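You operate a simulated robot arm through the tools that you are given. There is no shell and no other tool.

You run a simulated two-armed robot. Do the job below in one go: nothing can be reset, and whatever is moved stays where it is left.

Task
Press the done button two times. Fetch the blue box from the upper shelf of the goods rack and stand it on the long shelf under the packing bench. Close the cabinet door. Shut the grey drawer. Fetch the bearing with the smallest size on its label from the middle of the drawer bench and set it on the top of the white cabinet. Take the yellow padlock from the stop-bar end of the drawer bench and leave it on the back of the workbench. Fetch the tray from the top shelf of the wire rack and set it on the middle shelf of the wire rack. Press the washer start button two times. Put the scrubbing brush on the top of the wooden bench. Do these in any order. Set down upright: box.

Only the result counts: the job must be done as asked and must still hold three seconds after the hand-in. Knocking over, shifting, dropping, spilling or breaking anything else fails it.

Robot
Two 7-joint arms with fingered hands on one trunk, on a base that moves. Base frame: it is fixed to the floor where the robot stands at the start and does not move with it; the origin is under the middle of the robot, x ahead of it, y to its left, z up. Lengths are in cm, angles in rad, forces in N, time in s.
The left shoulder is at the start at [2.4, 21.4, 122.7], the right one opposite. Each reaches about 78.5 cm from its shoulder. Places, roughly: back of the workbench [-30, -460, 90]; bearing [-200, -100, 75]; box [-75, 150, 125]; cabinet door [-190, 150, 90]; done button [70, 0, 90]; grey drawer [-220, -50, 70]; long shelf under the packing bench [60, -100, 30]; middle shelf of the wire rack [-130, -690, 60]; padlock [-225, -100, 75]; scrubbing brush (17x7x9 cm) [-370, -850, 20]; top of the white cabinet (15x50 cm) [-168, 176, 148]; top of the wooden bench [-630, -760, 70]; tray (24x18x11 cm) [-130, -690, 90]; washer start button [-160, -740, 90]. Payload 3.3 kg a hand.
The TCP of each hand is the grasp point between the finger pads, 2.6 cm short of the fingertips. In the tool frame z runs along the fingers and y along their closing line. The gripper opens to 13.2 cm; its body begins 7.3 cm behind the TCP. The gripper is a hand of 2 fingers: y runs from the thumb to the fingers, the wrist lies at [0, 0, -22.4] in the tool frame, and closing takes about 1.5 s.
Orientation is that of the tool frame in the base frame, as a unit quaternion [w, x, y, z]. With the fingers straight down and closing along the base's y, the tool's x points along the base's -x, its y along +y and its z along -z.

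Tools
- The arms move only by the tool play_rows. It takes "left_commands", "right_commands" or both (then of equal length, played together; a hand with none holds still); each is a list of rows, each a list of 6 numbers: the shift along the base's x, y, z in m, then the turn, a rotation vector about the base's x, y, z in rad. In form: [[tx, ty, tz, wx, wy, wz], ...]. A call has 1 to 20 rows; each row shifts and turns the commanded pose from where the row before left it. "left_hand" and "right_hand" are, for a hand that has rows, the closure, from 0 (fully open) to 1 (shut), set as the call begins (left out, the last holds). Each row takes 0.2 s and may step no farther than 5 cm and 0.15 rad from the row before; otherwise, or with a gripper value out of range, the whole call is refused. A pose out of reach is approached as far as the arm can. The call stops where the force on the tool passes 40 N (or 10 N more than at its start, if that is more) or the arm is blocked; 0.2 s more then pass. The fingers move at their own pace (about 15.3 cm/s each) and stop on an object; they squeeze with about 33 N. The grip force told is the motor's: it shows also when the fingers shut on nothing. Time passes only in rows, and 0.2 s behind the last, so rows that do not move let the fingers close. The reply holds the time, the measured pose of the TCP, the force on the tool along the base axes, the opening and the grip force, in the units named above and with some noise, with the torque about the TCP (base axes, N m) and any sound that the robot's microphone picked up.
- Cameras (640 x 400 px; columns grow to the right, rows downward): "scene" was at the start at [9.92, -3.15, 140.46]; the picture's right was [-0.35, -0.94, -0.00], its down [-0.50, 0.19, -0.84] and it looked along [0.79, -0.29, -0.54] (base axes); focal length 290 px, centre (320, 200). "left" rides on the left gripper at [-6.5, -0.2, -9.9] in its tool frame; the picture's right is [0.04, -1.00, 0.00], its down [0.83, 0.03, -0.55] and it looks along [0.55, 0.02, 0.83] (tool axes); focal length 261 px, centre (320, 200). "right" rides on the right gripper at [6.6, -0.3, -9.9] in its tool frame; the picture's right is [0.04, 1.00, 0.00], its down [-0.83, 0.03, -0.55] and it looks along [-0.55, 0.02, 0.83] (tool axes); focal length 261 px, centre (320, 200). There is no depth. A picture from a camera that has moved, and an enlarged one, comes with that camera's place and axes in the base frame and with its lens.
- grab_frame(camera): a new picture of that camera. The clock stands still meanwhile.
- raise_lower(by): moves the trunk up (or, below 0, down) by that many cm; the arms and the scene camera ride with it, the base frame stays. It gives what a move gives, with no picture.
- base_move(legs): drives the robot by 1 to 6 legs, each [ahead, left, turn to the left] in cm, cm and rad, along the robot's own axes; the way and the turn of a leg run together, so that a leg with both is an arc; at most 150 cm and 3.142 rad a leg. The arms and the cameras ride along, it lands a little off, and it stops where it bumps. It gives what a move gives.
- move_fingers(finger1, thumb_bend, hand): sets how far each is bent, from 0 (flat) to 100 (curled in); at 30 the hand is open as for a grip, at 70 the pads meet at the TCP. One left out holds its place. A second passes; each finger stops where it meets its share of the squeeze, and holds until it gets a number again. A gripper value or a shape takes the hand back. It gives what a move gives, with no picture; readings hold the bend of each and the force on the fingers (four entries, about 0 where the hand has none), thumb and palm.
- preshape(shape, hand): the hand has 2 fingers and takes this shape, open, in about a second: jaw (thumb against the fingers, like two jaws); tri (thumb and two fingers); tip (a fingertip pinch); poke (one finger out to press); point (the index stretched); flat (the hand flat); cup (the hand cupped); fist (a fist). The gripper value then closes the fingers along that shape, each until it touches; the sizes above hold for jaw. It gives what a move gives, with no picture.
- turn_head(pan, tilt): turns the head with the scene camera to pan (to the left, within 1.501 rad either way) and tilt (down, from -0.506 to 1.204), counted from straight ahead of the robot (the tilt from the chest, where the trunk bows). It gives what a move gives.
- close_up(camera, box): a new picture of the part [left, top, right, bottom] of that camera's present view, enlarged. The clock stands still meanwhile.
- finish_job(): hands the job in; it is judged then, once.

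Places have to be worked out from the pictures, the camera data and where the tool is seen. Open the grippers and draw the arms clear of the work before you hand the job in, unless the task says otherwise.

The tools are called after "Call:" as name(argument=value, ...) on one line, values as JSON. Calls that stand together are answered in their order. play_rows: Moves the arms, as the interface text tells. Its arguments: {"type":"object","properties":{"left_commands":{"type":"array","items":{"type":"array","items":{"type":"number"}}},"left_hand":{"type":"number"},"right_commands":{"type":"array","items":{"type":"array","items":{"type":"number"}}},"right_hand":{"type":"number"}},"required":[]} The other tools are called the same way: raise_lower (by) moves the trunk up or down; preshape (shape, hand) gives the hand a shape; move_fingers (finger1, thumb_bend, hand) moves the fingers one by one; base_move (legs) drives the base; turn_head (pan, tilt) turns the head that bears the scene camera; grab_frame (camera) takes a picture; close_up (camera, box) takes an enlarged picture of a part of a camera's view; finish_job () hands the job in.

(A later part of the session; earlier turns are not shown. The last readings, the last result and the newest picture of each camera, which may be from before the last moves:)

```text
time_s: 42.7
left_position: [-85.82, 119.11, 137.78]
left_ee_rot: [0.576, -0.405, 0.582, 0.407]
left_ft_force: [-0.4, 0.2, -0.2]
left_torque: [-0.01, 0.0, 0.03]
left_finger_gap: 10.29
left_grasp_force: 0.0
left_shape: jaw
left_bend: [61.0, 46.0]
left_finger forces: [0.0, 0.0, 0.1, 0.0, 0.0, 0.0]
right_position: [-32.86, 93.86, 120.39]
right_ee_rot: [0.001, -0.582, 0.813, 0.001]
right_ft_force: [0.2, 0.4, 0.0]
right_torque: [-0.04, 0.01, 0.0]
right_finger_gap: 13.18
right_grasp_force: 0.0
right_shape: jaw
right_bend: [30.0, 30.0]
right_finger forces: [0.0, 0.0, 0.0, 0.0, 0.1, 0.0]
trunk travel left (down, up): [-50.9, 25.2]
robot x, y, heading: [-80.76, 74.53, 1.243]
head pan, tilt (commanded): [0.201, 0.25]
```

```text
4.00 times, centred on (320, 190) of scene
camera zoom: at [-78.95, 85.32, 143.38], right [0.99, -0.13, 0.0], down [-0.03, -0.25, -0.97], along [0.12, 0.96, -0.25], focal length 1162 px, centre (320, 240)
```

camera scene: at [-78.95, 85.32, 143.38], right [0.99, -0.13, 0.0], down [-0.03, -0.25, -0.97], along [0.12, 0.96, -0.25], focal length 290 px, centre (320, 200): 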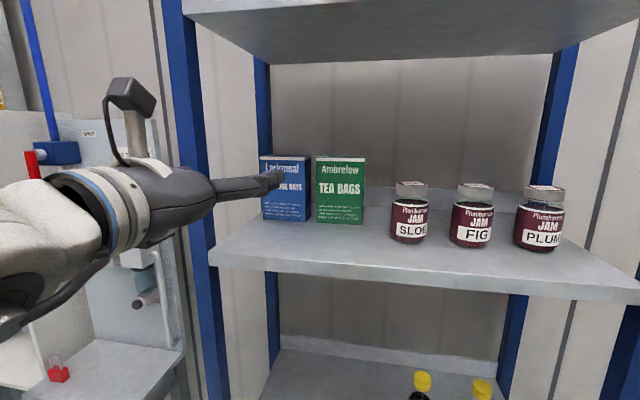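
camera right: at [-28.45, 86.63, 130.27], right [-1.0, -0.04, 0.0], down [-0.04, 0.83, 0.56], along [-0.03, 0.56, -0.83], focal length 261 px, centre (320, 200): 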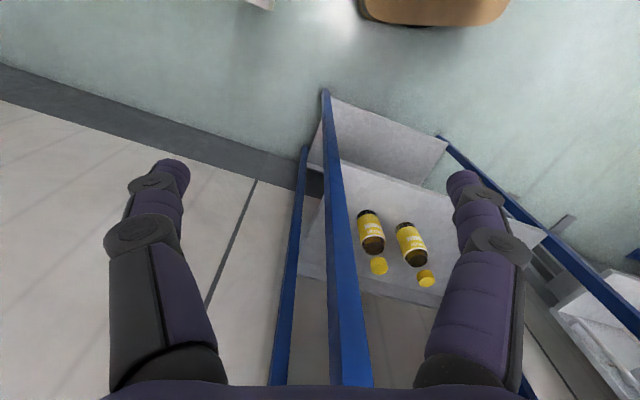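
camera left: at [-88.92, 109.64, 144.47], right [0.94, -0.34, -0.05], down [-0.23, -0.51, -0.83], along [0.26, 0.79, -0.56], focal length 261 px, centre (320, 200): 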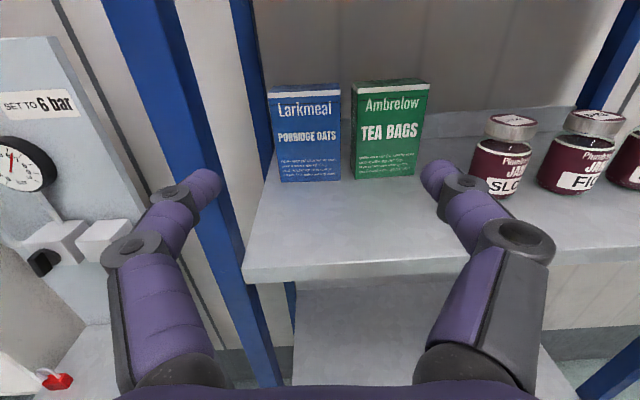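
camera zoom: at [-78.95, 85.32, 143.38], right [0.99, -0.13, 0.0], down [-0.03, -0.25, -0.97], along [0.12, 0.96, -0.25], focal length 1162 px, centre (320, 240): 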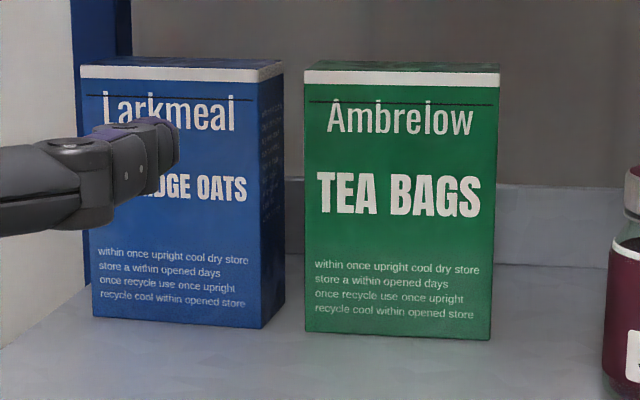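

The front-left post limits hand room on the left. I zoom in on the post and shelf corner to know clearances.

Call:
close_up(camera="scene", box=[150, 220, 310, 320])

Call:
close_up(camera="scene", box=[150, 0, 310, 160])

Call:
close_up(camera="left", box=[90, 130, 330, 400])

```text
4.00 times, centred on (230, 270) of scene
camera zoom: at [-78.95, 85.32, 143.38], right [0.99, -0.13, 0.0], down [-0.03, -0.25, -0.97], along [0.12, 0.96, -0.25], focal length 1162 px, centre (680, -80)
```

zoom: 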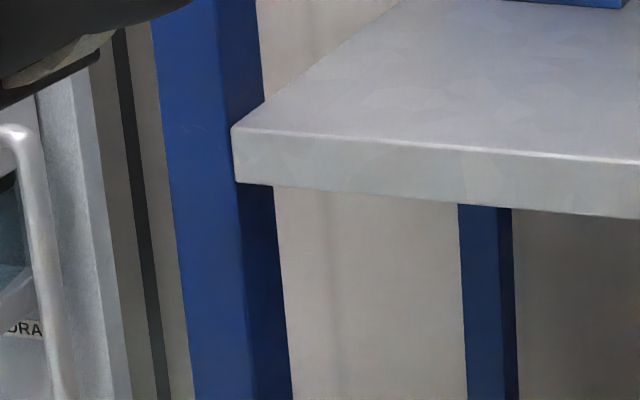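

```text
2.50 times, centred on (230, 80) of scene
camera zoom: at [-78.95, 85.32, 143.38], right [0.99, -0.13, 0.0], down [-0.03, -0.25, -0.97], along [0.12, 0.96, -0.25], focal length 726 px, centre (545, 500)
```

zoom: 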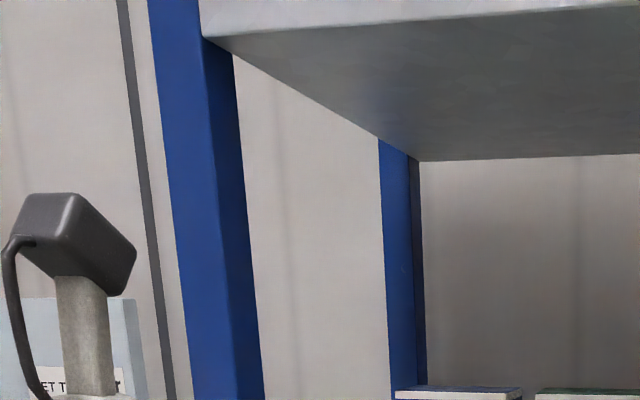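

```text
1.48 times, centred on (210, 265) of left
camera zoom: at [-88.92, 109.64, 144.47], right [0.94, -0.34, -0.05], down [-0.23, -0.51, -0.83], along [0.26, 0.79, -0.56], focal length 386 px, centre (483, 104)
```

zoom: 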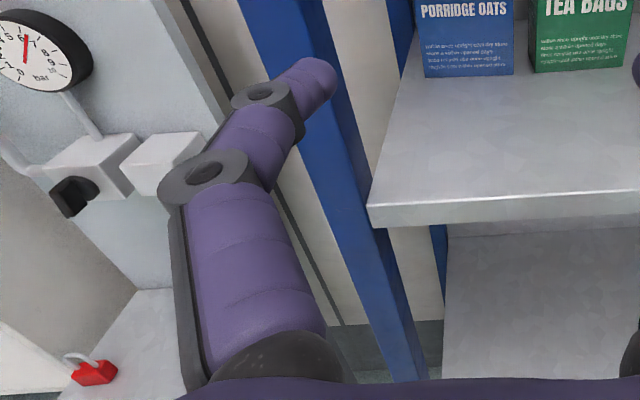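

The post's inner face is about 6.6 cm left of the box centre line, so I will enter in front of the green box and slide left. First a single test row to see where the commanded pose stands.

Call:
play_rows(left_commands=[[0.0158, 0.0394, 0, 0, 0, 0]])

```text
time_s: 43.1
left_position: [-84.15, 123.34, 137.71]
left_ee_rot: [0.575, -0.406, 0.581, 0.408]
left_ft_force: [-0.1, 0.9, 0.6]
left_torque: [-0.02, -0.02, 0.02]
left_finger_gap: 10.3
left_grasp_force: 0.0
left_shape: jaw
left_bend: [61.0, 46.0]
left_finger forces: [0.1, 0.1, 0.0, 0.1, 0.0, 0.0]
right_position: [-32.86, 94.04, 120.33]
right_ee_rot: [0.0, -0.582, 0.813, 0.001]
right_ft_force: [1.4, 0.7, -0.6]
right_torque: [-0.06, 0.03, -0.03]
right_finger_gap: 13.15
right_grasp_force: 0.1
right_shape: jaw
right_bend: [30.0, 30.0]
right_finger forces: [0.0, 0.1, 0.0, 0.0, 0.1, 0.0]
trunk travel left (down, up): [-50.9, 25.2]
robot x, y, heading: [-80.39, 74.66, 1.242]
head pan, tilt (commanded): [0.201, 0.25]
```

The arm follows exactly from the measured pose. I move forward in front of the green box at height 131.5.

Call:
play_rows(left_commands=[[0.016, 0.0387, -0.0155, 0, 0, 0], [0.0156, 0.0387, -0.0155, 0, 0, 0], [0.0156, 0.0387, -0.0155, 0, 0, 0], [0.0156, 0.0387, -0.0155, 0, 0, 0]])

Call:
grab_frame(camera="left")

Call:
grab_frame(camera="scene")

```text
time_s: 44.1
left_position: [-78.14, 138.7, 131.52]
left_ee_rot: [0.576, -0.406, 0.58, 0.408]
left_ft_force: [1.3, -0.3, -0.3]
left_torque: [0.01, 0.02, -0.01]
left_finger_gap: 10.28
left_grasp_force: 0.0
left_shape: jaw
left_bend: [61.0, 46.0]
left_finger forces: [0.0, 0.1, 0.1, 0.1, 0.0, 0.1]
right_position: [-32.95, 93.89, 120.36]
right_ee_rot: [0.001, -0.582, 0.813, 0.001]
right_ft_force: [-0.2, 0.0, -0.4]
right_torque: [0.01, 0.0, -0.03]
right_finger_gap: 13.2
right_grasp_force: 0.1
right_shape: jaw
right_bend: [30.0, 30.0]
right_finger forces: [0.0, 0.1, 0.1, 0.0, 0.1, 0.0]
trunk travel left (down, up): [-50.9, 25.2]
robot x, y, heading: [-80.81, 74.38, 1.247]
head pan, tilt (commanded): [0.201, 0.25]
```

```text
taken
camera left: at [-81.12, 129.22, 138.22], right [0.94, -0.34, -0.05], down [-0.22, -0.51, -0.83], along [0.26, 0.79, -0.55], focal length 261 px, centre (320, 200)
```

left: 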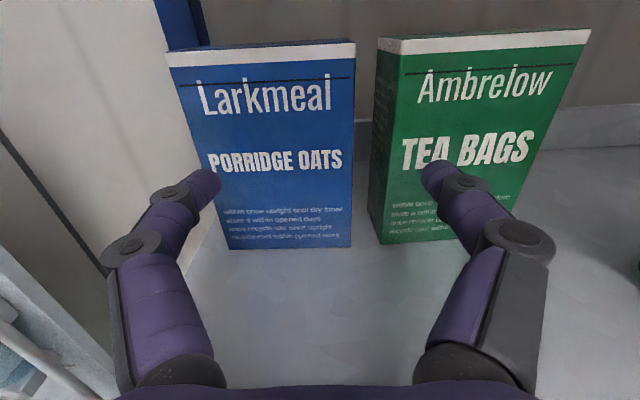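

```text
taken
camera scene: at [-78.94, 85.39, 143.37], right [0.99, -0.13, 0.0], down [-0.03, -0.25, -0.97], along [0.12, 0.96, -0.25], focal length 290 px, centre (320, 200)
```

scene: 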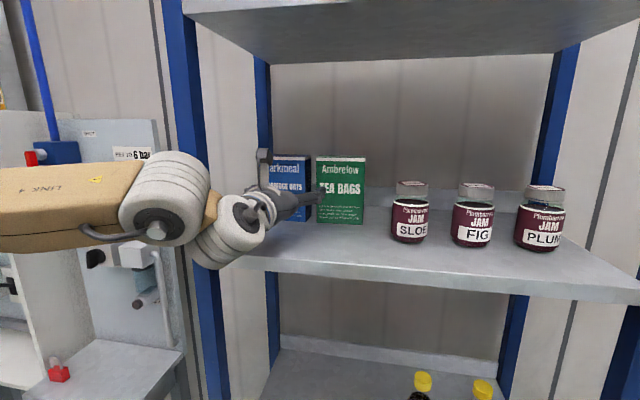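

Sliding left 3.1 cm now to align the thumb tip with the gap.

Call:
play_rows(left_commands=[[-0.0146, 0.0054, 0, 0, 0, 0], [-0.0146, 0.0054, 0, 0, 0, 0]])

Call:
grab_frame(camera="left")

Call:
close_up(camera="scene", box=[180, 120, 380, 245])

```text
time_s: 44.7
left_position: [-80.78, 139.64, 131.62]
left_ee_rot: [0.576, -0.405, 0.581, 0.408]
left_ft_force: [0.4, -0.4, -0.4]
left_torque: [0.01, -0.02, -0.04]
left_finger_gap: 10.29
left_grasp_force: 0.1
left_shape: jaw
left_bend: [61.0, 46.0]
left_finger forces: [0.1, 0.0, 0.0, 0.0, 0.1, 0.0]
right_position: [-32.96, 93.71, 120.52]
right_ee_rot: [0.001, -0.582, 0.814, 0.002]
right_ft_force: [0.2, -0.8, -0.6]
right_torque: [0.02, -0.01, -0.01]
right_finger_gap: 13.22
right_grasp_force: 0.0
right_shape: jaw
right_bend: [30.0, 30.0]
right_finger forces: [0.0, 0.0, 0.0, 0.0, 0.0, 0.1]
trunk travel left (down, up): [-50.9, 25.2]
robot x, y, heading: [-80.48, 74.66, 1.243]
head pan, tilt (commanded): [0.201, 0.25]
```

```text
taken
camera left: at [-83.9, 130.06, 138.22], right [0.94, -0.34, -0.05], down [-0.23, -0.51, -0.83], along [0.26, 0.79, -0.55], focal length 261 px, centre (320, 200)
```

left: 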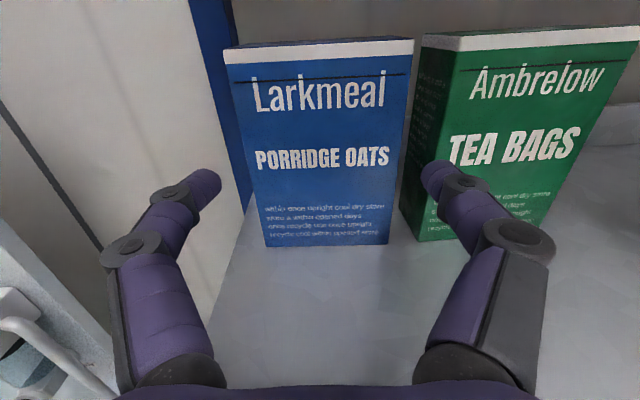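

```text
3.20 times, centred on (280, 182) of scene
camera zoom: at [-78.99, 85.3, 143.38], right [0.99, -0.13, 0.0], down [-0.03, -0.24, -0.97], along [0.12, 0.96, -0.25], focal length 930 px, centre (448, 256)
```

zoom: 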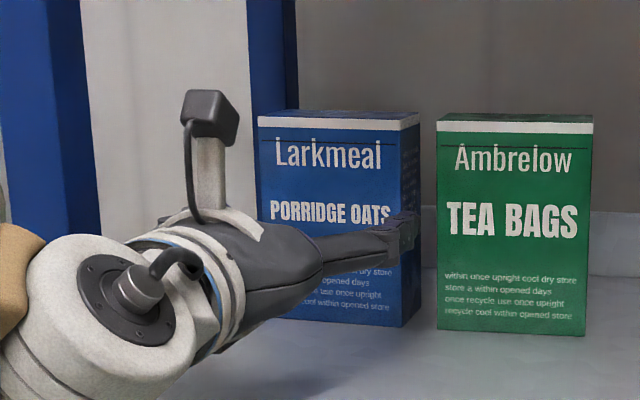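

Gap centre needs 0.35 cm more to the left. I shift and advance so the tips just enter beside the box, then check.

Call:
play_rows(left_commands=[[-0.0033, 0.0012, 0, 0, 0, 0], [0.0052, 0.0141, 0, 0, 0, 0], [0.0055, 0.015, 0, 0, 0, 0]])

Call:
grab_frame(camera="left")

Call:
close_up(camera="scene", box=[180, 120, 380, 245])

```text
time_s: 45.5
left_position: [-80.07, 142.64, 131.48]
left_ee_rot: [0.576, -0.405, 0.581, 0.408]
left_ft_force: [0.8, -0.9, 0.0]
left_torque: [-0.04, 0.04, -0.02]
left_finger_gap: 10.27
left_grasp_force: 0.0
left_shape: jaw
left_bend: [61.0, 46.0]
left_finger forces: [0.1, 0.0, 0.0, 0.0, 0.7, 0.0]
right_position: [-32.9, 93.77, 120.4]
right_ee_rot: [0.001, -0.582, 0.813, 0.002]
right_ft_force: [-1.0, 0.2, -0.6]
right_torque: [-0.01, 0.02, 0.0]
right_finger_gap: 13.2
right_grasp_force: 0.1
right_shape: jaw
right_bend: [30.0, 30.0]
right_finger forces: [0.0, 0.0, 0.1, 0.0, 0.0, 0.0]
trunk travel left (down, up): [-50.9, 25.2]
robot x, y, heading: [-80.68, 74.43, 1.244]
head pan, tilt (commanded): [0.201, 0.25]
```

```text
taken
camera left: at [-83.23, 133.09, 138.16], right [0.94, -0.34, -0.05], down [-0.23, -0.51, -0.83], along [0.26, 0.79, -0.56], focal length 261 px, centre (320, 200)
```

left: 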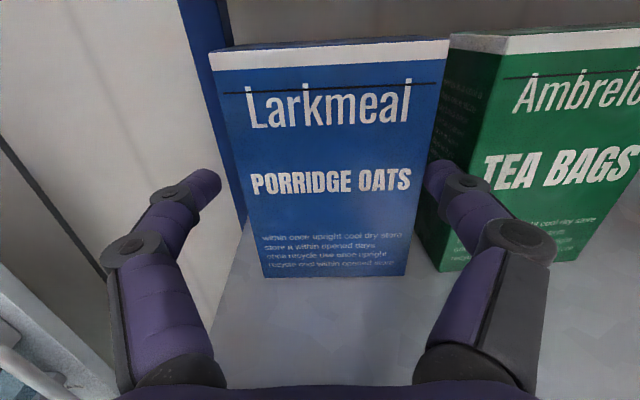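

```text
3.20 times, centred on (280, 182) of scene
camera zoom: at [-78.95, 85.32, 143.38], right [0.99, -0.13, 0.0], down [-0.03, -0.25, -0.97], along [0.12, 0.96, -0.25], focal length 930 px, centre (448, 256)
```

zoom: 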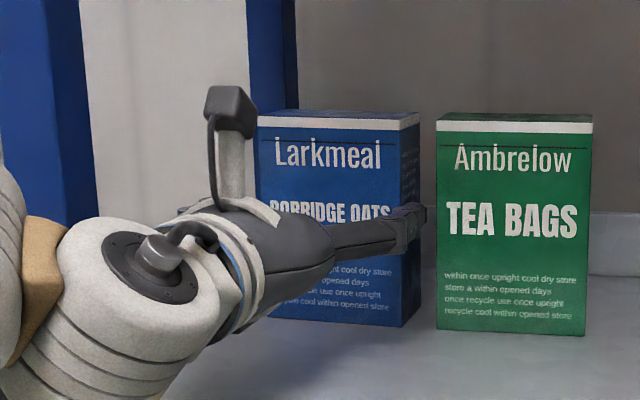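

The thumb tip is in the gap with about half a centimetre to the green box. I advance slightly more and close the hand.

Call:
play_rows(left_commands=[[0.0028, 0.0075, 0, 0, 0, 0]])

Call:
play_rows(left_commands=[[0, 0, 0, 0, 0, 0], [0, 0, 0, 0, 0, 0], [0, 0, 0, 0, 0, 0], [0, 0, 0, 0, 0, 0], [0, 0, 0, 0, 0, 0], [0, 0, 0, 0, 0, 0]], left_hand=1)

Call:
grab_frame(camera="left")

Call:
close_up(camera="scene", box=[180, 120, 380, 245])

```text
time_s: 45.9
left_position: [-79.76, 143.37, 131.71]
left_ee_rot: [0.576, -0.405, 0.581, 0.408]
left_ft_force: [0.7, -0.1, 0.3]
left_torque: [0.02, 0.0, -0.01]
left_finger_gap: 10.29
left_grasp_force: 0.0
left_shape: jaw
left_bend: [61.0, 46.0]
left_finger forces: [0.1, 0.0, 0.0, 0.0, 0.5, 0.0]
right_position: [-32.96, 93.81, 120.48]
right_ee_rot: [0.001, -0.582, 0.814, 0.001]
right_ft_force: [0.2, -0.4, 0.4]
right_torque: [-0.04, -0.01, 0.01]
right_finger_gap: 13.19
right_grasp_force: 0.0
right_shape: jaw
right_bend: [30.0, 30.0]
right_finger forces: [0.0, 0.0, 0.0, 0.0, 0.0, 0.1]
trunk travel left (down, up): [-50.9, 25.2]
robot x, y, heading: [-80.62, 74.04, 1.242]
head pan, tilt (commanded): [0.201, 0.25]
```

```text
time_s: 47.3
left_position: [-79.83, 143.36, 131.7]
left_ee_rot: [0.577, -0.405, 0.581, 0.407]
left_ft_force: [1.6, 1.2, 0.8]
left_torque: [-0.01, -0.01, -0.03]
left_finger_gap: 8.89
left_grasp_force: 32.7
left_shape: jaw
left_bend: [71.0, 48.0]
left_finger forces: [29.6, 0.0, 0.0, 0.1, 30.7, 0.0]
right_position: [-32.9, 93.62, 120.44]
right_ee_rot: [0.0, -0.582, 0.813, 0.001]
right_ft_force: [0.5, -0.9, -0.4]
right_torque: [0.0, 0.0, -0.01]
right_finger_gap: 13.19
right_grasp_force: 0.1
right_shape: jaw
right_bend: [30.0, 30.0]
right_finger forces: [0.1, 0.1, 0.0, 0.1, 0.0, 0.0]
trunk travel left (down, up): [-50.9, 25.2]
robot x, y, heading: [-80.53, 74.83, 1.241]
head pan, tilt (commanded): [0.201, 0.25]
```

```text
taken
camera left: at [-82.92, 133.85, 138.23], right [0.94, -0.34, -0.05], down [-0.23, -0.51, -0.83], along [0.26, 0.79, -0.55], focal length 261 px, centre (320, 200)
```

left: 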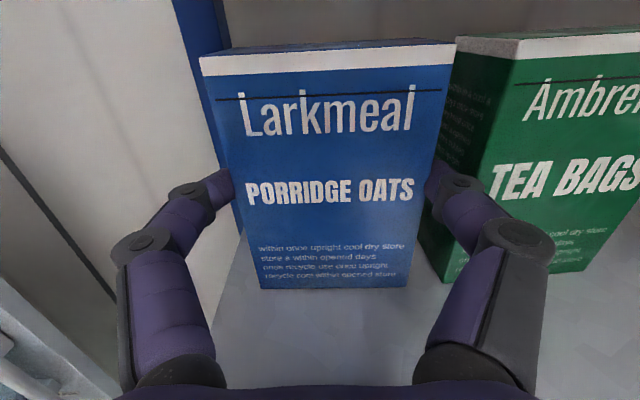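

```text
3.20 times, centred on (280, 182) of scene
camera zoom: at [-78.94, 85.33, 143.38], right [0.99, -0.13, 0.0], down [-0.03, -0.25, -0.97], along [0.12, 0.96, -0.25], focal length 930 px, centre (448, 256)
```

zoom: 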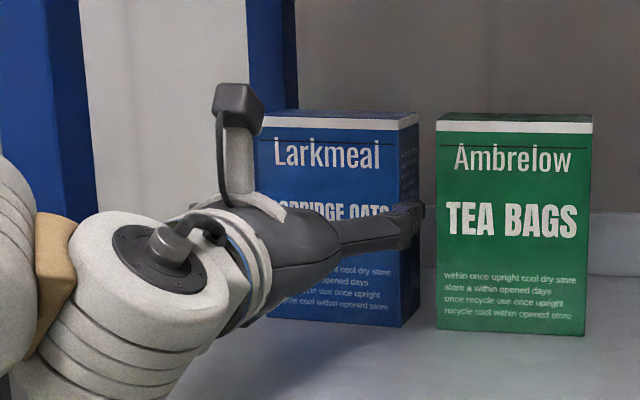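

Both fingers hold the box (30 N each). I lift it slightly and pull it straight toward me, away from the green box.

Call:
play_rows(left_commands=[[0, 0, 0.006, 0, 0, 0], [-0.0069, -0.0188, 0, 0, 0, 0], [-0.0069, -0.0188, 0, 0, 0, 0], [-0.0069, -0.0188, 0, 0, 0, 0], [-0.0069, -0.0188, 0, 0, 0, 0]])

Call:
grab_frame(camera="left")

Call:
close_up(camera="scene", box=[180, 120, 380, 245])

```text
time_s: 48.5
left_position: [-82.51, 135.76, 132.28]
left_ee_rot: [0.577, -0.404, 0.581, 0.407]
left_ft_force: [-1.2, -1.2, -2.1]
left_torque: [-0.08, 0.04, 0.03]
left_finger_gap: 8.84
left_grasp_force: 33.2
left_shape: jaw
left_bend: [71.0, 48.0]
left_finger forces: [30.2, 0.0, 0.0, 0.1, 30.2, 0.0]
right_position: [-32.91, 93.76, 120.49]
right_ee_rot: [0.001, -0.582, 0.813, 0.002]
right_ft_force: [-0.8, -0.3, -0.3]
right_torque: [0.0, 0.01, -0.02]
right_finger_gap: 13.19
right_grasp_force: 0.1
right_shape: jaw
right_bend: [30.0, 30.0]
right_finger forces: [0.0, 0.0, 0.0, 0.0, 0.0, 0.1]
trunk travel left (down, up): [-50.9, 25.2]
robot x, y, heading: [-80.44, 74.92, 1.241]
head pan, tilt (commanded): [0.201, 0.25]
```

```text
taken
camera left: at [-85.56, 126.26, 138.84], right [0.94, -0.34, -0.05], down [-0.23, -0.51, -0.83], along [0.26, 0.79, -0.55], focal length 261 px, centre (320, 200)
```

left: 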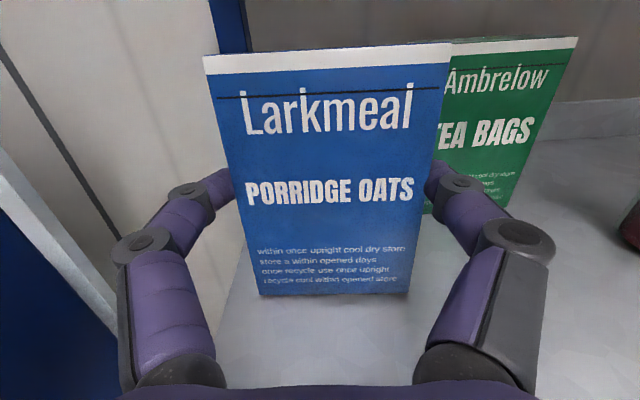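

```text
3.20 times, centred on (280, 182) of scene
camera zoom: at [-78.96, 85.33, 143.38], right [0.99, -0.13, 0.0], down [-0.03, -0.25, -0.97], along [0.12, 0.96, -0.25], focal length 930 px, centre (448, 256)
```

zoom: 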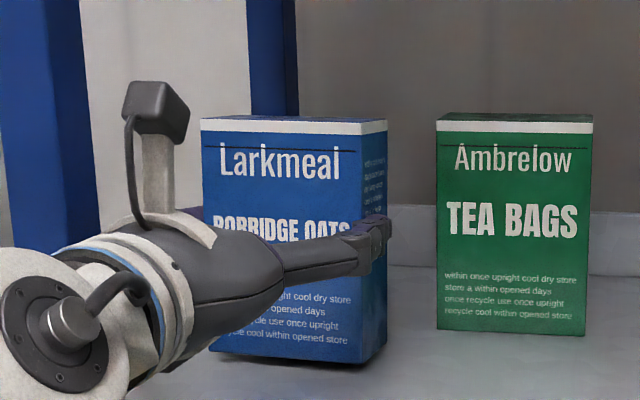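

The box is free of its neighbour. I shift right away from the post, set it down in the open front area, and re-grasp it deeper.

Call:
play_rows(left_commands=[[0.0235, -0.0086, 0, 0, 0, 0], [0.0235, -0.0086, 0, 0, 0, 0], [0, 0, -0.004, 0, 0, 0], [0, 0, -0.002, 0, 0, 0]])

Call:
grab_frame(camera="left")

Call:
close_up(camera="scene", box=[180, 120, 400, 258])

```text
time_s: 49.5
left_position: [-77.88, 134.06, 131.74]
left_ee_rot: [0.577, -0.404, 0.582, 0.408]
left_ft_force: [0.0, -0.4, -1.1]
left_torque: [0.0, 0.04, 0.03]
left_finger_gap: 8.86
left_grasp_force: 32.8
left_shape: jaw
left_bend: [71.0, 48.0]
left_finger forces: [30.2, 0.0, 0.0, 0.0, 30.6, 0.0]
right_position: [-32.96, 93.86, 120.33]
right_ee_rot: [0.0, -0.582, 0.814, 0.001]
right_ft_force: [-0.6, -0.8, 0.1]
right_torque: [-0.02, 0.01, 0.0]
right_finger_gap: 13.21
right_grasp_force: 0.0
right_shape: jaw
right_bend: [30.0, 30.0]
right_finger forces: [0.0, 0.0, 0.1, 0.1, 0.0, 0.0]
trunk travel left (down, up): [-50.9, 25.2]
robot x, y, heading: [-80.64, 74.28, 1.245]
head pan, tilt (commanded): [0.201, 0.25]
```

```text
taken
camera left: at [-80.93, 124.54, 138.34], right [0.94, -0.34, -0.05], down [-0.23, -0.51, -0.83], along [0.26, 0.79, -0.55], focal length 261 px, centre (320, 200)
```

left: 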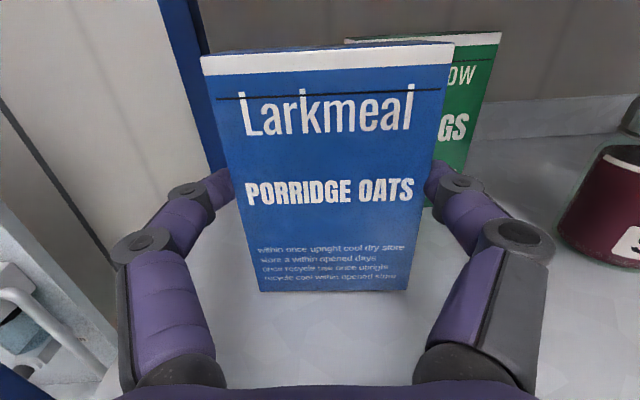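

```text
2.90 times, centred on (290, 189) of scene
camera zoom: at [-78.94, 85.31, 143.38], right [0.99, -0.13, 0.0], down [-0.03, -0.25, -0.97], along [0.12, 0.96, -0.25], focal length 842 px, centre (407, 232)
```

zoom: 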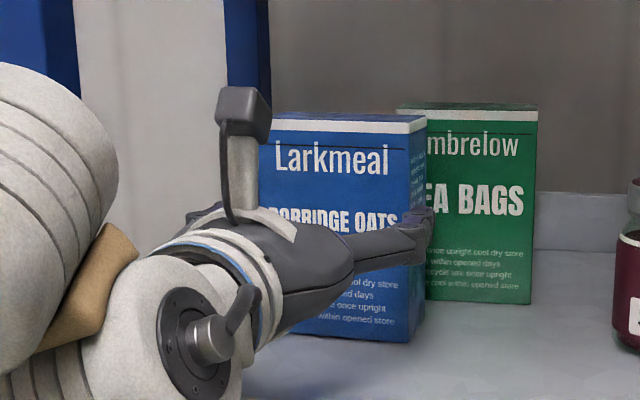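

Lowering a bit more until the box rests, then I open and advance for a deeper grip.

Call:
play_rows(left_commands=[[0, 0, -0.002, 0, 0, 0], [0, 0, -0.001, 0, 0, 0]])

Call:
play_rows(left_commands=[[0, 0, 0, 0, 0, 0], [0, 0, 0, 0, 0, 0], [0, 0, 0, 0, 0, 0], [0, 0, 0, 0, 0, 0]], left_hand=0.2)

Call:
grab_frame(camera="left")

```text
time_s: 50.1
left_position: [-77.91, 134.11, 131.52]
left_ee_rot: [0.578, -0.405, 0.579, 0.408]
left_ft_force: [0.8, 1.4, 9.5]
left_torque: [0.14, -0.04, 0.0]
left_finger_gap: 8.87
left_grasp_force: 32.9
left_shape: jaw
left_bend: [71.0, 48.0]
left_finger forces: [30.7, 0.0, 0.1, 0.0, 30.4, 0.0]
right_position: [-32.92, 93.77, 120.39]
right_ee_rot: [0.001, -0.582, 0.813, 0.001]
right_ft_force: [0.1, 0.6, 0.5]
right_torque: [-0.02, 0.0, -0.02]
right_finger_gap: 13.21
right_grasp_force: 0.1
right_shape: jaw
right_bend: [30.0, 30.0]
right_finger forces: [0.1, 0.1, 0.0, 0.0, 0.0, 0.0]
trunk travel left (down, up): [-50.9, 25.2]
robot x, y, heading: [-80.73, 74.93, 1.242]
head pan, tilt (commanded): [0.201, 0.25]
```

```text
time_s: 51.1
left_position: [-77.78, 134.25, 131.31]
left_ee_rot: [0.576, -0.405, 0.581, 0.408]
left_ft_force: [0.0, 0.0, -0.1]
left_torque: [0.02, 0.04, -0.01]
left_finger_gap: 10.53
left_grasp_force: 0.0
left_shape: jaw
left_bend: [59.0, 43.0]
left_finger forces: [0.0, 0.0, 0.0, 0.0, 0.0, 0.1]
right_position: [-32.92, 93.77, 120.43]
right_ee_rot: [0.001, -0.582, 0.813, 0.002]
right_ft_force: [-1.0, 1.3, 0.5]
right_torque: [0.0, 0.01, -0.04]
right_finger_gap: 13.2
right_grasp_force: 0.1
right_shape: jaw
right_bend: [30.0, 30.0]
right_finger forces: [0.1, 0.0, 0.0, 0.0, 0.1, 0.1]
trunk travel left (down, up): [-50.9, 25.2]
robot x, y, heading: [-80.6, 74.59, 1.24]
head pan, tilt (commanded): [0.201, 0.25]
```

```text
taken
camera left: at [-80.97, 124.59, 137.95], right [0.94, -0.34, -0.05], down [-0.23, -0.51, -0.83], along [0.26, 0.79, -0.56], focal length 261 px, centre (320, 200)
```

left: 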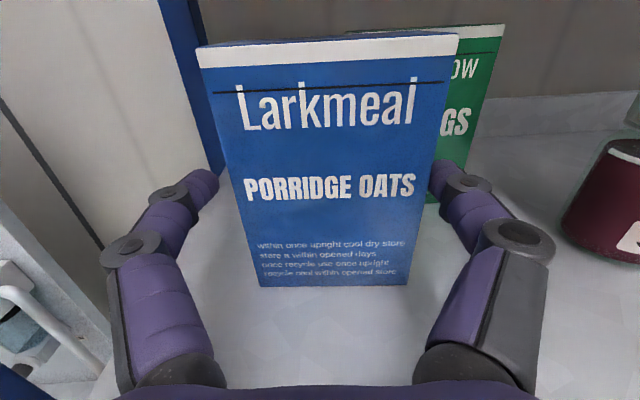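

Box stands on its own. I advance 2.3 cm and close for the deep grip, then lift.

Call:
play_rows(left_commands=[[0.004, 0.0108, 0, 0, 0, 0], [0.004, 0.0108, 0, 0, 0, 0]])

Call:
play_rows(left_commands=[[0, 0, 0, 0, 0, 0], [0, 0, 0, 0, 0, 0], [0, 0, 0, 0, 0, 0], [0, 0, 0, 0, 0, 0], [0, 0, 0, 0, 0, 0], [0, 0, 0.01, 0, 0, 0], [0, 0, 0.01, 0, 0, 0]], left_hand=1)

Call:
grab_frame(camera="left")

Call:
close_up(camera="scene", box=[180, 120, 400, 258])

```text
time_s: 51.7
left_position: [-77.09, 136.21, 131.38]
left_ee_rot: [0.576, -0.404, 0.581, 0.408]
left_ft_force: [-0.3, 0.3, 0.0]
left_torque: [0.02, -0.03, 0.02]
left_finger_gap: 10.54
left_grasp_force: 0.0
left_shape: jaw
left_bend: [59.0, 43.0]
left_finger forces: [0.0, 0.0, 0.0, 0.0, 0.1, 0.0]
right_position: [-32.94, 93.74, 120.51]
right_ee_rot: [0.001, -0.582, 0.813, 0.001]
right_ft_force: [0.0, 0.6, 0.3]
right_torque: [0.0, 0.0, 0.0]
right_finger_gap: 13.2
right_grasp_force: 0.1
right_shape: jaw
right_bend: [30.0, 30.0]
right_finger forces: [0.0, 0.1, 0.0, 0.1, 0.0, 0.0]
trunk travel left (down, up): [-50.9, 25.2]
robot x, y, heading: [-80.24, 74.65, 1.236]
head pan, tilt (commanded): [0.201, 0.25]
```

```text
time_s: 53.3
left_position: [-77.1, 136.26, 133.33]
left_ee_rot: [0.577, -0.404, 0.582, 0.407]
left_ft_force: [-0.1, 0.1, -3.2]
left_torque: [-0.04, -0.02, 0.03]
left_finger_gap: 8.92
left_grasp_force: 33.0
left_shape: jaw
left_bend: [71.0, 48.0]
left_finger forces: [30.4, 0.1, 0.0, 0.1, 30.3, 0.0]
right_position: [-32.88, 93.75, 120.51]
right_ee_rot: [0.001, -0.582, 0.813, 0.002]
right_ft_force: [0.3, -0.1, -0.1]
right_torque: [-0.02, 0.03, -0.02]
right_finger_gap: 13.19
right_grasp_force: 0.0
right_shape: jaw
right_bend: [30.0, 30.0]
right_finger forces: [0.1, 0.0, 0.0, 0.0, 0.1, 0.0]
trunk travel left (down, up): [-50.9, 25.2]
robot x, y, heading: [-80.45, 74.44, 1.241]
head pan, tilt (commanded): [0.201, 0.25]
```

```text
taken
camera left: at [-80.29, 126.77, 139.91], right [0.94, -0.34, -0.05], down [-0.23, -0.51, -0.83], along [0.26, 0.79, -0.56], focal length 261 px, centre (320, 200)
```

left: 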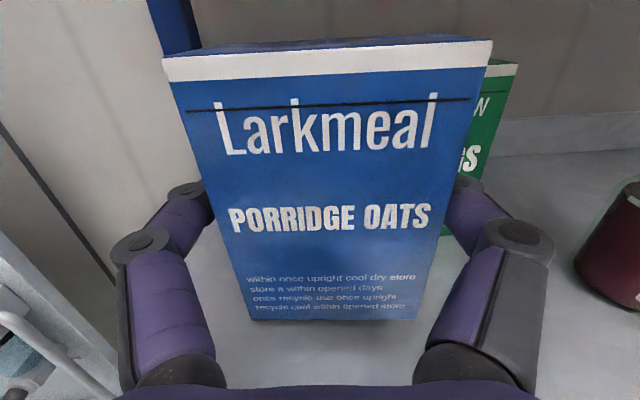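

```text
2.90 times, centred on (290, 189) of scene
camera zoom: at [-78.96, 85.34, 143.38], right [0.99, -0.13, 0.0], down [-0.03, -0.25, -0.97], along [0.12, 0.96, -0.25], focal length 842 px, centre (407, 232)
```

zoom: 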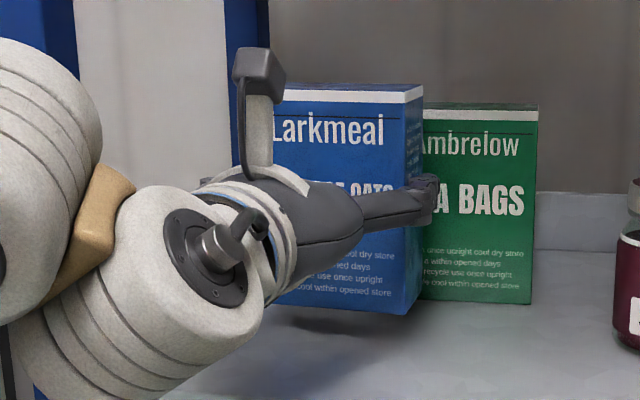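

The box is held firmly (about 3 N). I back the robot straight out of the rack.

Call:
base_move(legs=[[-45, 0, 0]])

Call:
play_rows(left_commands=[[-0.012, -0.038, 0, 0, 0, 0], [-0.012, -0.038, 0, 0, 0, 0], [-0.012, -0.038, 0, 0, 0, 0]])

Call:
grab_frame(camera="left")

Call:
grab_frame(camera="scene")

```text
time_s: 56.0
left_position: [-91.59, 93.95, 133.43]
left_ee_rot: [0.577, -0.404, 0.581, 0.408]
left_ft_force: [-1.0, -0.2, -3.0]
left_torque: [-0.03, 0.0, 0.02]
left_finger_gap: 8.91
left_grasp_force: 33.4
left_shape: jaw
left_bend: [71.0, 48.0]
left_finger forces: [30.4, 0.0, 0.0, 0.1, 30.4, 0.0]
right_position: [-47.34, 51.35, 120.43]
right_ee_rot: [0.001, -0.581, 0.814, 0.002]
right_ft_force: [0.3, 0.3, 0.1]
right_torque: [0.01, -0.01, 0.01]
right_finger_gap: 13.19
right_grasp_force: 0.0
right_shape: jaw
right_bend: [30.0, 30.0]
right_finger forces: [0.0, 0.1, 0.0, 0.1, 0.0, 0.1]
trunk travel left (down, up): [-50.9, 25.2]
robot x, y, heading: [-95.42, 32.19, 1.233]
head pan, tilt (commanded): [0.201, 0.25]
```

```text
time_s: 56.8
left_position: [-95.3, 82.46, 133.34]
left_ee_rot: [0.576, -0.404, 0.581, 0.408]
left_ft_force: [0.2, -0.1, -2.1]
left_torque: [-0.04, 0.02, 0.01]
left_finger_gap: 8.9
left_grasp_force: 33.0
left_shape: jaw
left_bend: [71.0, 48.0]
left_finger forces: [29.7, 0.0, 0.0, 0.0, 29.7, 0.0]
right_position: [-47.24, 51.2, 120.43]
right_ee_rot: [0.001, -0.581, 0.814, 0.003]
right_ft_force: [-0.2, -1.1, 0.2]
right_torque: [0.01, -0.01, 0.01]
right_finger_gap: 13.19
right_grasp_force: 0.0
right_shape: jaw
right_bend: [30.0, 30.0]
right_finger forces: [0.0, 0.0, 0.0, 0.1, 0.0, 0.0]
trunk travel left (down, up): [-50.9, 25.2]
robot x, y, heading: [-94.94, 32.23, 1.236]
head pan, tilt (commanded): [0.201, 0.25]
```

```text
taken
camera left: at [-98.36, 72.9, 139.88], right [0.94, -0.34, -0.05], down [-0.23, -0.51, -0.83], along [0.26, 0.79, -0.55], focal length 261 px, centre (320, 200)
```

left: 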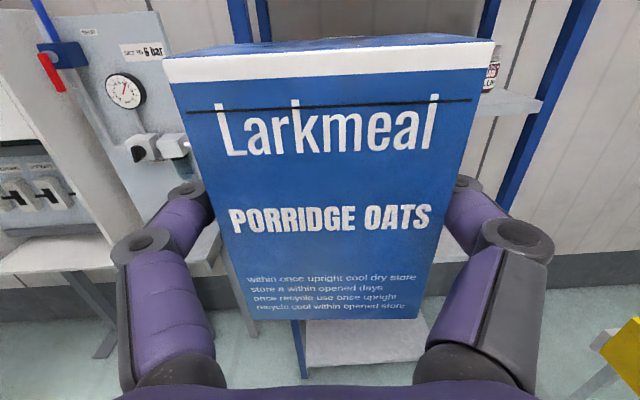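

```text
taken
camera scene: at [-93.34, 42.95, 143.39], right [0.99, -0.13, 0.0], down [-0.03, -0.24, -0.97], along [0.13, 0.96, -0.25], focal length 290 px, centre (320, 200)
```

scene: 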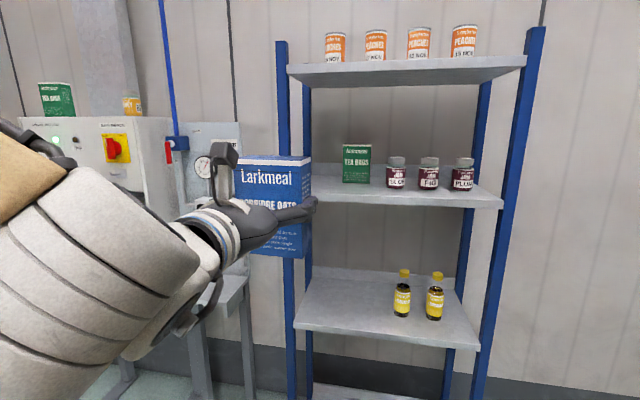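

I turn toward the packing bench and drive to stand in front of the long shelf.

Call:
base_move(legs=[[0, 0, -1.548], [82, -95, 0]])

Call:
turn_head(pan=-0.1, tilt=0.75)

Call:
grab_frame(camera="scene")

```text
time_s: 66.9
left_position: [-0.86, -85.31, 133.13]
left_ee_rot: [0.695, 0.132, 0.696, -0.126]
left_ft_force: [-0.1, -1.2, -2.2]
left_torque: [0.04, 0.05, -0.03]
left_finger_gap: 8.88
left_grasp_force: 33.0
left_shape: jaw
left_bend: [71.0, 48.0]
left_finger forces: [29.8, 0.0, 0.0, 0.1, 30.0, 0.0]
right_position: [-32.67, -132.68, 120.38]
right_ee_rot: [0.002, 0.173, 0.985, 0.001]
right_ft_force: [-0.3, -0.2, -0.5]
right_torque: [-0.03, -0.03, -0.05]
right_finger_gap: 13.19
right_grasp_force: 0.0
right_shape: jaw
right_bend: [30.0, 30.0]
right_finger forces: [0.0, 0.0, 0.0, 0.0, 0.0, 0.0]
trunk travel left (down, up): [-50.9, 25.2]
robot x, y, heading: [-51.15, -84.89, -0.344]
head pan, tilt (commanded): [0.201, 0.25]
```

```text
time_s: 67.8
left_position: [-0.84, -85.13, 133.27]
left_ee_rot: [0.695, 0.132, 0.696, -0.125]
left_ft_force: [-0.1, -0.3, -3.6]
left_torque: [0.03, 0.02, 0.0]
left_finger_gap: 8.88
left_grasp_force: 33.3
left_shape: jaw
left_bend: [71.0, 48.0]
left_finger forces: [29.9, 0.0, 0.0, 0.0, 29.9, 0.1]
right_position: [-32.79, -132.66, 120.38]
right_ee_rot: [0.002, 0.172, 0.985, 0.0]
right_ft_force: [1.1, 0.7, 0.0]
right_torque: [0.02, 0.0, -0.01]
right_finger_gap: 13.19
right_grasp_force: 0.0
right_shape: jaw
right_bend: [30.0, 30.0]
right_finger forces: [0.0, 0.0, 0.0, 0.0, 0.0, 0.1]
trunk travel left (down, up): [-50.9, 25.2]
robot x, y, heading: [-50.99, -84.51, -0.344]
head pan, tilt (commanded): [-0.099, 0.75]
```

```text
taken
camera scene: at [-42.14, -88.81, 138.88], right [-0.43, -0.9, 0.0], down [-0.62, 0.29, -0.73], along [0.66, -0.31, -0.68], focal length 290 px, centre (320, 200)
```

scene: 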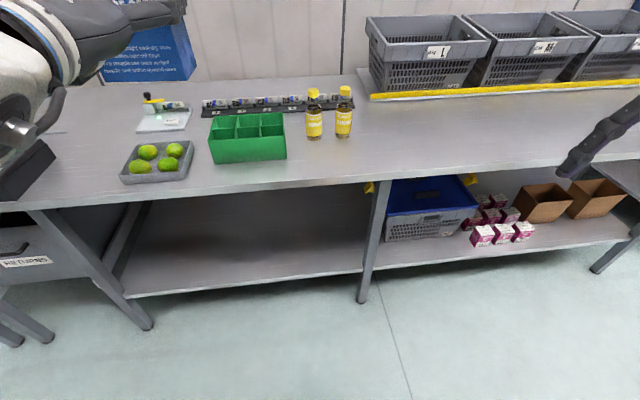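

The empty part of the long shelf lies straight ahead, front edge about 78 cm from me. I lower the trunk fully, keeping the box clear of the bench.

Call:
raise_lower(by=-50)

Call:
play_rows(left_commands=[[0.028, -0.0101, -0.03, 0, 0, 0], [0.028, -0.0101, -0.03, 0, 0, 0], [0.028, -0.0101, -0.03, 0, 0, 0], [0.028, -0.0101, -0.03, 0, 0, 0], [0.028, -0.0101, -0.03, 0, 0, 0], [0, 0, -0.045, 0, 0, 0], [0, 0, -0.045, 0, 0, 0], [0, 0, -0.045, 0, 0, 0], [0, 0, -0.045, 0, 0, 0], [0, 0, -0.045, 0, 0, 0], [0, 0, -0.03, 0, 0, 0]])

Call:
grab_frame(camera="scene")

Call:
grab_frame(camera="left")

```text
refused: -50 is not a number from -40 to 40
```

```text
time_s: 70.2
left_position: [12.77, -90.91, 93.24]
left_ee_rot: [0.695, 0.132, 0.696, -0.125]
left_ft_force: [-0.2, -0.6, -2.4]
left_torque: [0.02, 0.02, 0.03]
left_finger_gap: 8.83
left_grasp_force: 32.8
left_shape: jaw
left_bend: [71.0, 48.0]
left_finger forces: [29.8, 0.1, 0.1, 0.0, 29.8, 0.1]
left hand out of reach, approached as far as the arm can: row 8
right_position: [-32.75, -132.76, 120.32]
right_ee_rot: [0.001, 0.172, 0.985, 0.001]
right_ft_force: [0.5, 0.1, -0.1]
right_torque: [0.02, 0.0, -0.03]
right_finger_gap: 13.19
right_grasp_force: 0.0
right_shape: jaw
right_bend: [30.0, 30.0]
right_finger forces: [0.0, 0.0, 0.0, 0.0, 0.0, 0.1]
trunk travel left (down, up): [-50.9, 25.2]
robot x, y, heading: [-51.22, -84.48, -0.337]
head pan, tilt (commanded): [-0.099, 0.75]
```

```text
taken
camera scene: at [-42.16, -88.86, 138.87], right [-0.43, -0.9, 0.0], down [-0.62, 0.29, -0.73], along [0.66, -0.31, -0.68], focal length 290 px, centre (320, 200)
```

scene: 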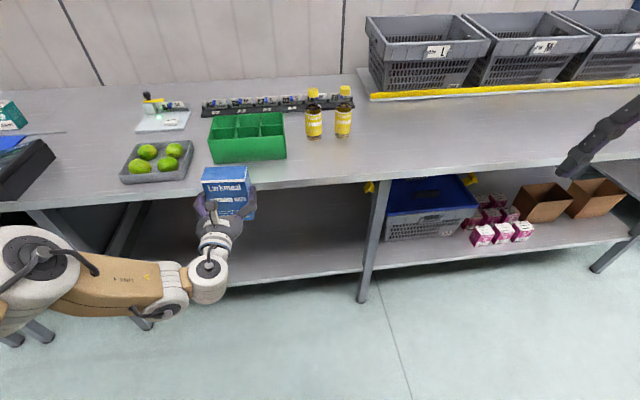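

```text
taken
camera left: at [3.42, -87.85, 99.86], right [-0.36, -0.93, -0.05], down [-0.5, 0.24, -0.83], along [0.79, -0.27, -0.55], focal length 261 px, centre (320, 200)
```

left: 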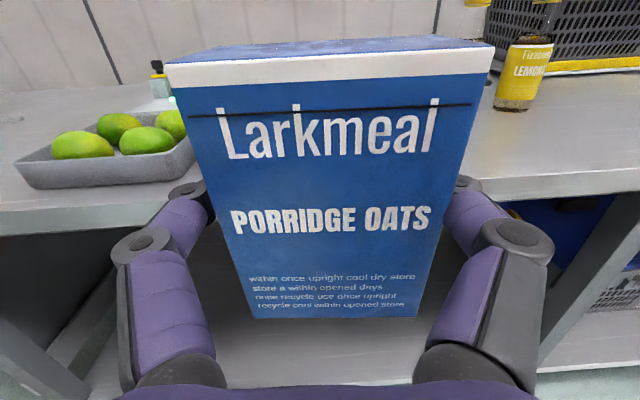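

The arm lowered partway (trunk limit per call is 40). I now lower the trunk in two steps.

Call:
raise_lower(by=-40)

Call:
raise_lower(by=-10.5)

Call:
turn_head(pan=0.2, tilt=0.35)

Call:
grab_frame(camera="scene")

Call:
grab_frame(camera="left")

```text
time_s: 74.1
left_position: [10.11, -89.79, 41.45]
left_ee_rot: [0.619, 0.142, 0.764, -0.113]
left_ft_force: [-0.3, 0.8, -3.3]
left_torque: [0.07, -0.01, 0.01]
left_finger_gap: 8.85
left_grasp_force: 32.9
left_shape: jaw
left_bend: [71.0, 48.0]
left_finger forces: [29.8, 0.1, 0.0, 0.1, 29.8, 0.0]
right_position: [-32.81, -132.63, 80.44]
right_ee_rot: [0.001, 0.172, 0.985, 0.001]
right_ft_force: [0.1, -0.1, 0.2]
right_torque: [-0.03, 0.03, 0.04]
right_finger_gap: 13.19
right_grasp_force: 0.1
right_shape: jaw
right_bend: [30.0, 30.0]
right_finger forces: [0.0, 0.0, 0.0, 0.0, 0.0, 0.0]
trunk travel left (down, up): [-10.9, 65.2]
robot x, y, heading: [-51.29, -84.46, -0.348]
head pan, tilt (commanded): [-0.099, 0.75]
```

```text
time_s: 75.5
left_position: [6.95, -88.64, 24.15]
left_ee_rot: [0.565, 0.147, 0.805, -0.103]
left_ft_force: [0.1, -0.4, -2.2]
left_torque: [0.02, 0.01, -0.02]
left_finger_gap: 8.83
left_grasp_force: 33.4
left_shape: jaw
left_bend: [71.0, 48.0]
left_finger forces: [29.9, 0.0, 0.0, 0.0, 29.8, 0.0]
right_position: [-32.74, -132.67, 69.91]
right_ee_rot: [0.002, 0.173, 0.985, 0.001]
right_ft_force: [-0.8, -0.5, 0.9]
right_torque: [0.03, -0.02, -0.02]
right_finger_gap: 13.18
right_grasp_force: 0.0
right_shape: jaw
right_bend: [30.0, 30.0]
right_finger forces: [0.0, 0.0, 0.0, 0.0, 0.1, 0.1]
trunk travel left (down, up): [-0.4, 75.7]
robot x, y, heading: [-51.09, -84.61, -0.347]
head pan, tilt (commanded): [-0.099, 0.75]
```

```text
time_s: 76.3
left_position: [6.9, -88.68, 24.1]
left_ee_rot: [0.564, 0.149, 0.805, -0.105]
left_ft_force: [0.1, 0.7, -2.3]
left_torque: [0.03, 0.03, 0.02]
left_finger_gap: 8.85
left_grasp_force: 33.0
left_shape: jaw
left_bend: [71.0, 48.0]
left_finger forces: [29.9, 0.1, 0.0, 0.0, 29.8, 0.0]
right_position: [-32.65, -132.65, 69.9]
right_ee_rot: [0.002, 0.172, 0.985, 0.001]
right_ft_force: [-0.3, 0.7, 0.0]
right_torque: [-0.06, 0.01, -0.04]
right_finger_gap: 13.18
right_grasp_force: 0.0
right_shape: jaw
right_bend: [30.0, 30.0]
right_finger forces: [0.1, 0.1, 0.0, 0.0, 0.0, 0.2]
trunk travel left (down, up): [-0.4, 75.7]
robot x, y, heading: [-51.11, -84.94, -0.343]
head pan, tilt (commanded): [0.201, 0.351]
```

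```text
taken
camera scene: at [-28.49, -90.88, 90.52], right [-0.14, -0.99, 0.0], down [-0.34, 0.05, -0.94], along [0.93, -0.14, -0.34], focal length 290 px, centre (320, 200)
```

scene: 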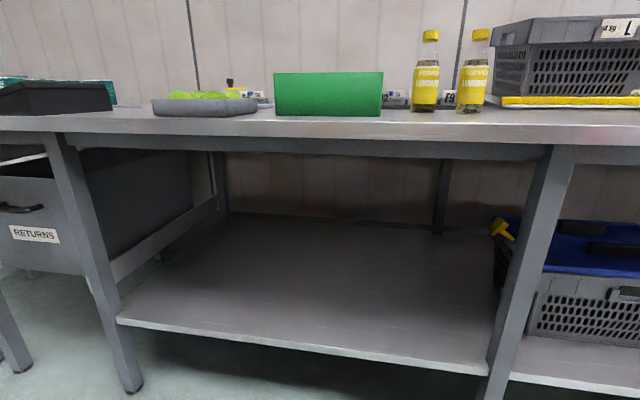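

```text
taken
camera left: at [0.17, -86.6, 33.67], right [-0.37, -0.93, -0.04], down [-0.74, 0.32, -0.59], along [0.56, -0.19, -0.8], focal length 261 px, centre (320, 200)
```

left: 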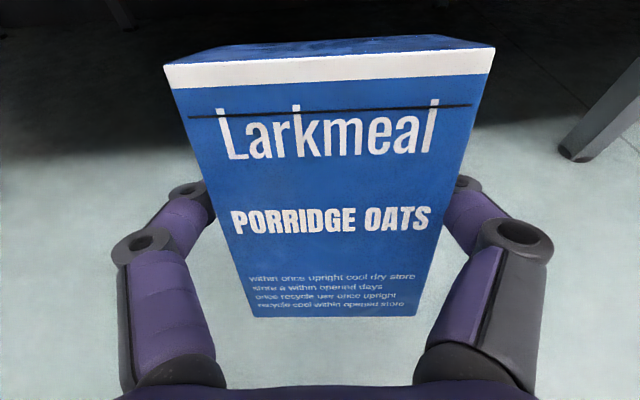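

Lowering made the left hand dip and pitch down. I raise the hand again and level it before going under the bench.

Call:
play_rows(left_commands=[[0, 0, 0.045, -0.0234, -0.0654, 0], [0, 0, 0.045, -0.0234, -0.0654, 0], [0, 0, 0.045, -0.0234, -0.0654, 0], [0, 0, 0.045, -0.0234, -0.0654, 0], [0, 0, 0.02, -0.0234, -0.0654, 0]])

Call:
grab_frame(camera="left")

```text
time_s: 77.5
left_position: [16.07, -96.92, 40.37]
left_ee_rot: [0.696, 0.13, 0.695, -0.125]
left_ft_force: [-0.3, -0.5, -1.6]
left_torque: [0.03, 0.05, 0.0]
left_finger_gap: 8.84
left_grasp_force: 32.7
left_shape: jaw
left_bend: [71.0, 48.0]
left_finger forces: [29.9, 0.1, 0.0, 0.1, 29.8, 0.1]
left hand out of reach, approached as far as the arm can: row 1, 2, 3, 4, 5
right_position: [-32.75, -132.53, 70.02]
right_ee_rot: [0.001, 0.172, 0.985, 0.001]
right_ft_force: [0.3, 1.1, -0.1]
right_torque: [0.0, -0.01, 0.0]
right_finger_gap: 13.18
right_grasp_force: 0.0
right_shape: jaw
right_bend: [30.0, 30.0]
right_finger forces: [0.1, 0.1, 0.0, 0.0, 0.0, 0.0]
trunk travel left (down, up): [-0.4, 75.7]
robot x, y, heading: [-51.13, -84.77, -0.348]
head pan, tilt (commanded): [0.201, 0.351]
```

```text
taken
camera left: at [6.66, -93.86, 46.99], right [-0.35, -0.93, -0.05], down [-0.5, 0.23, -0.83], along [0.79, -0.27, -0.55], focal length 261 px, centre (320, 200)
```

left: 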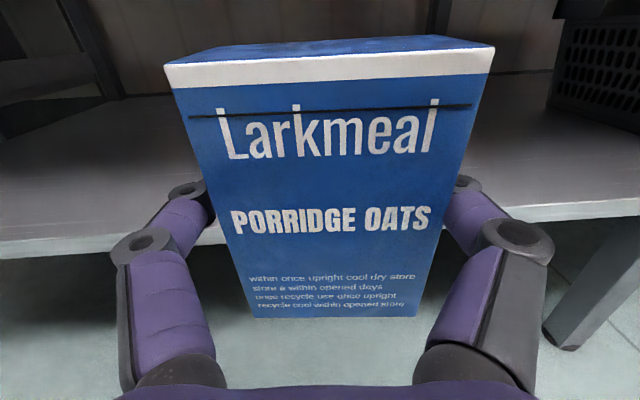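

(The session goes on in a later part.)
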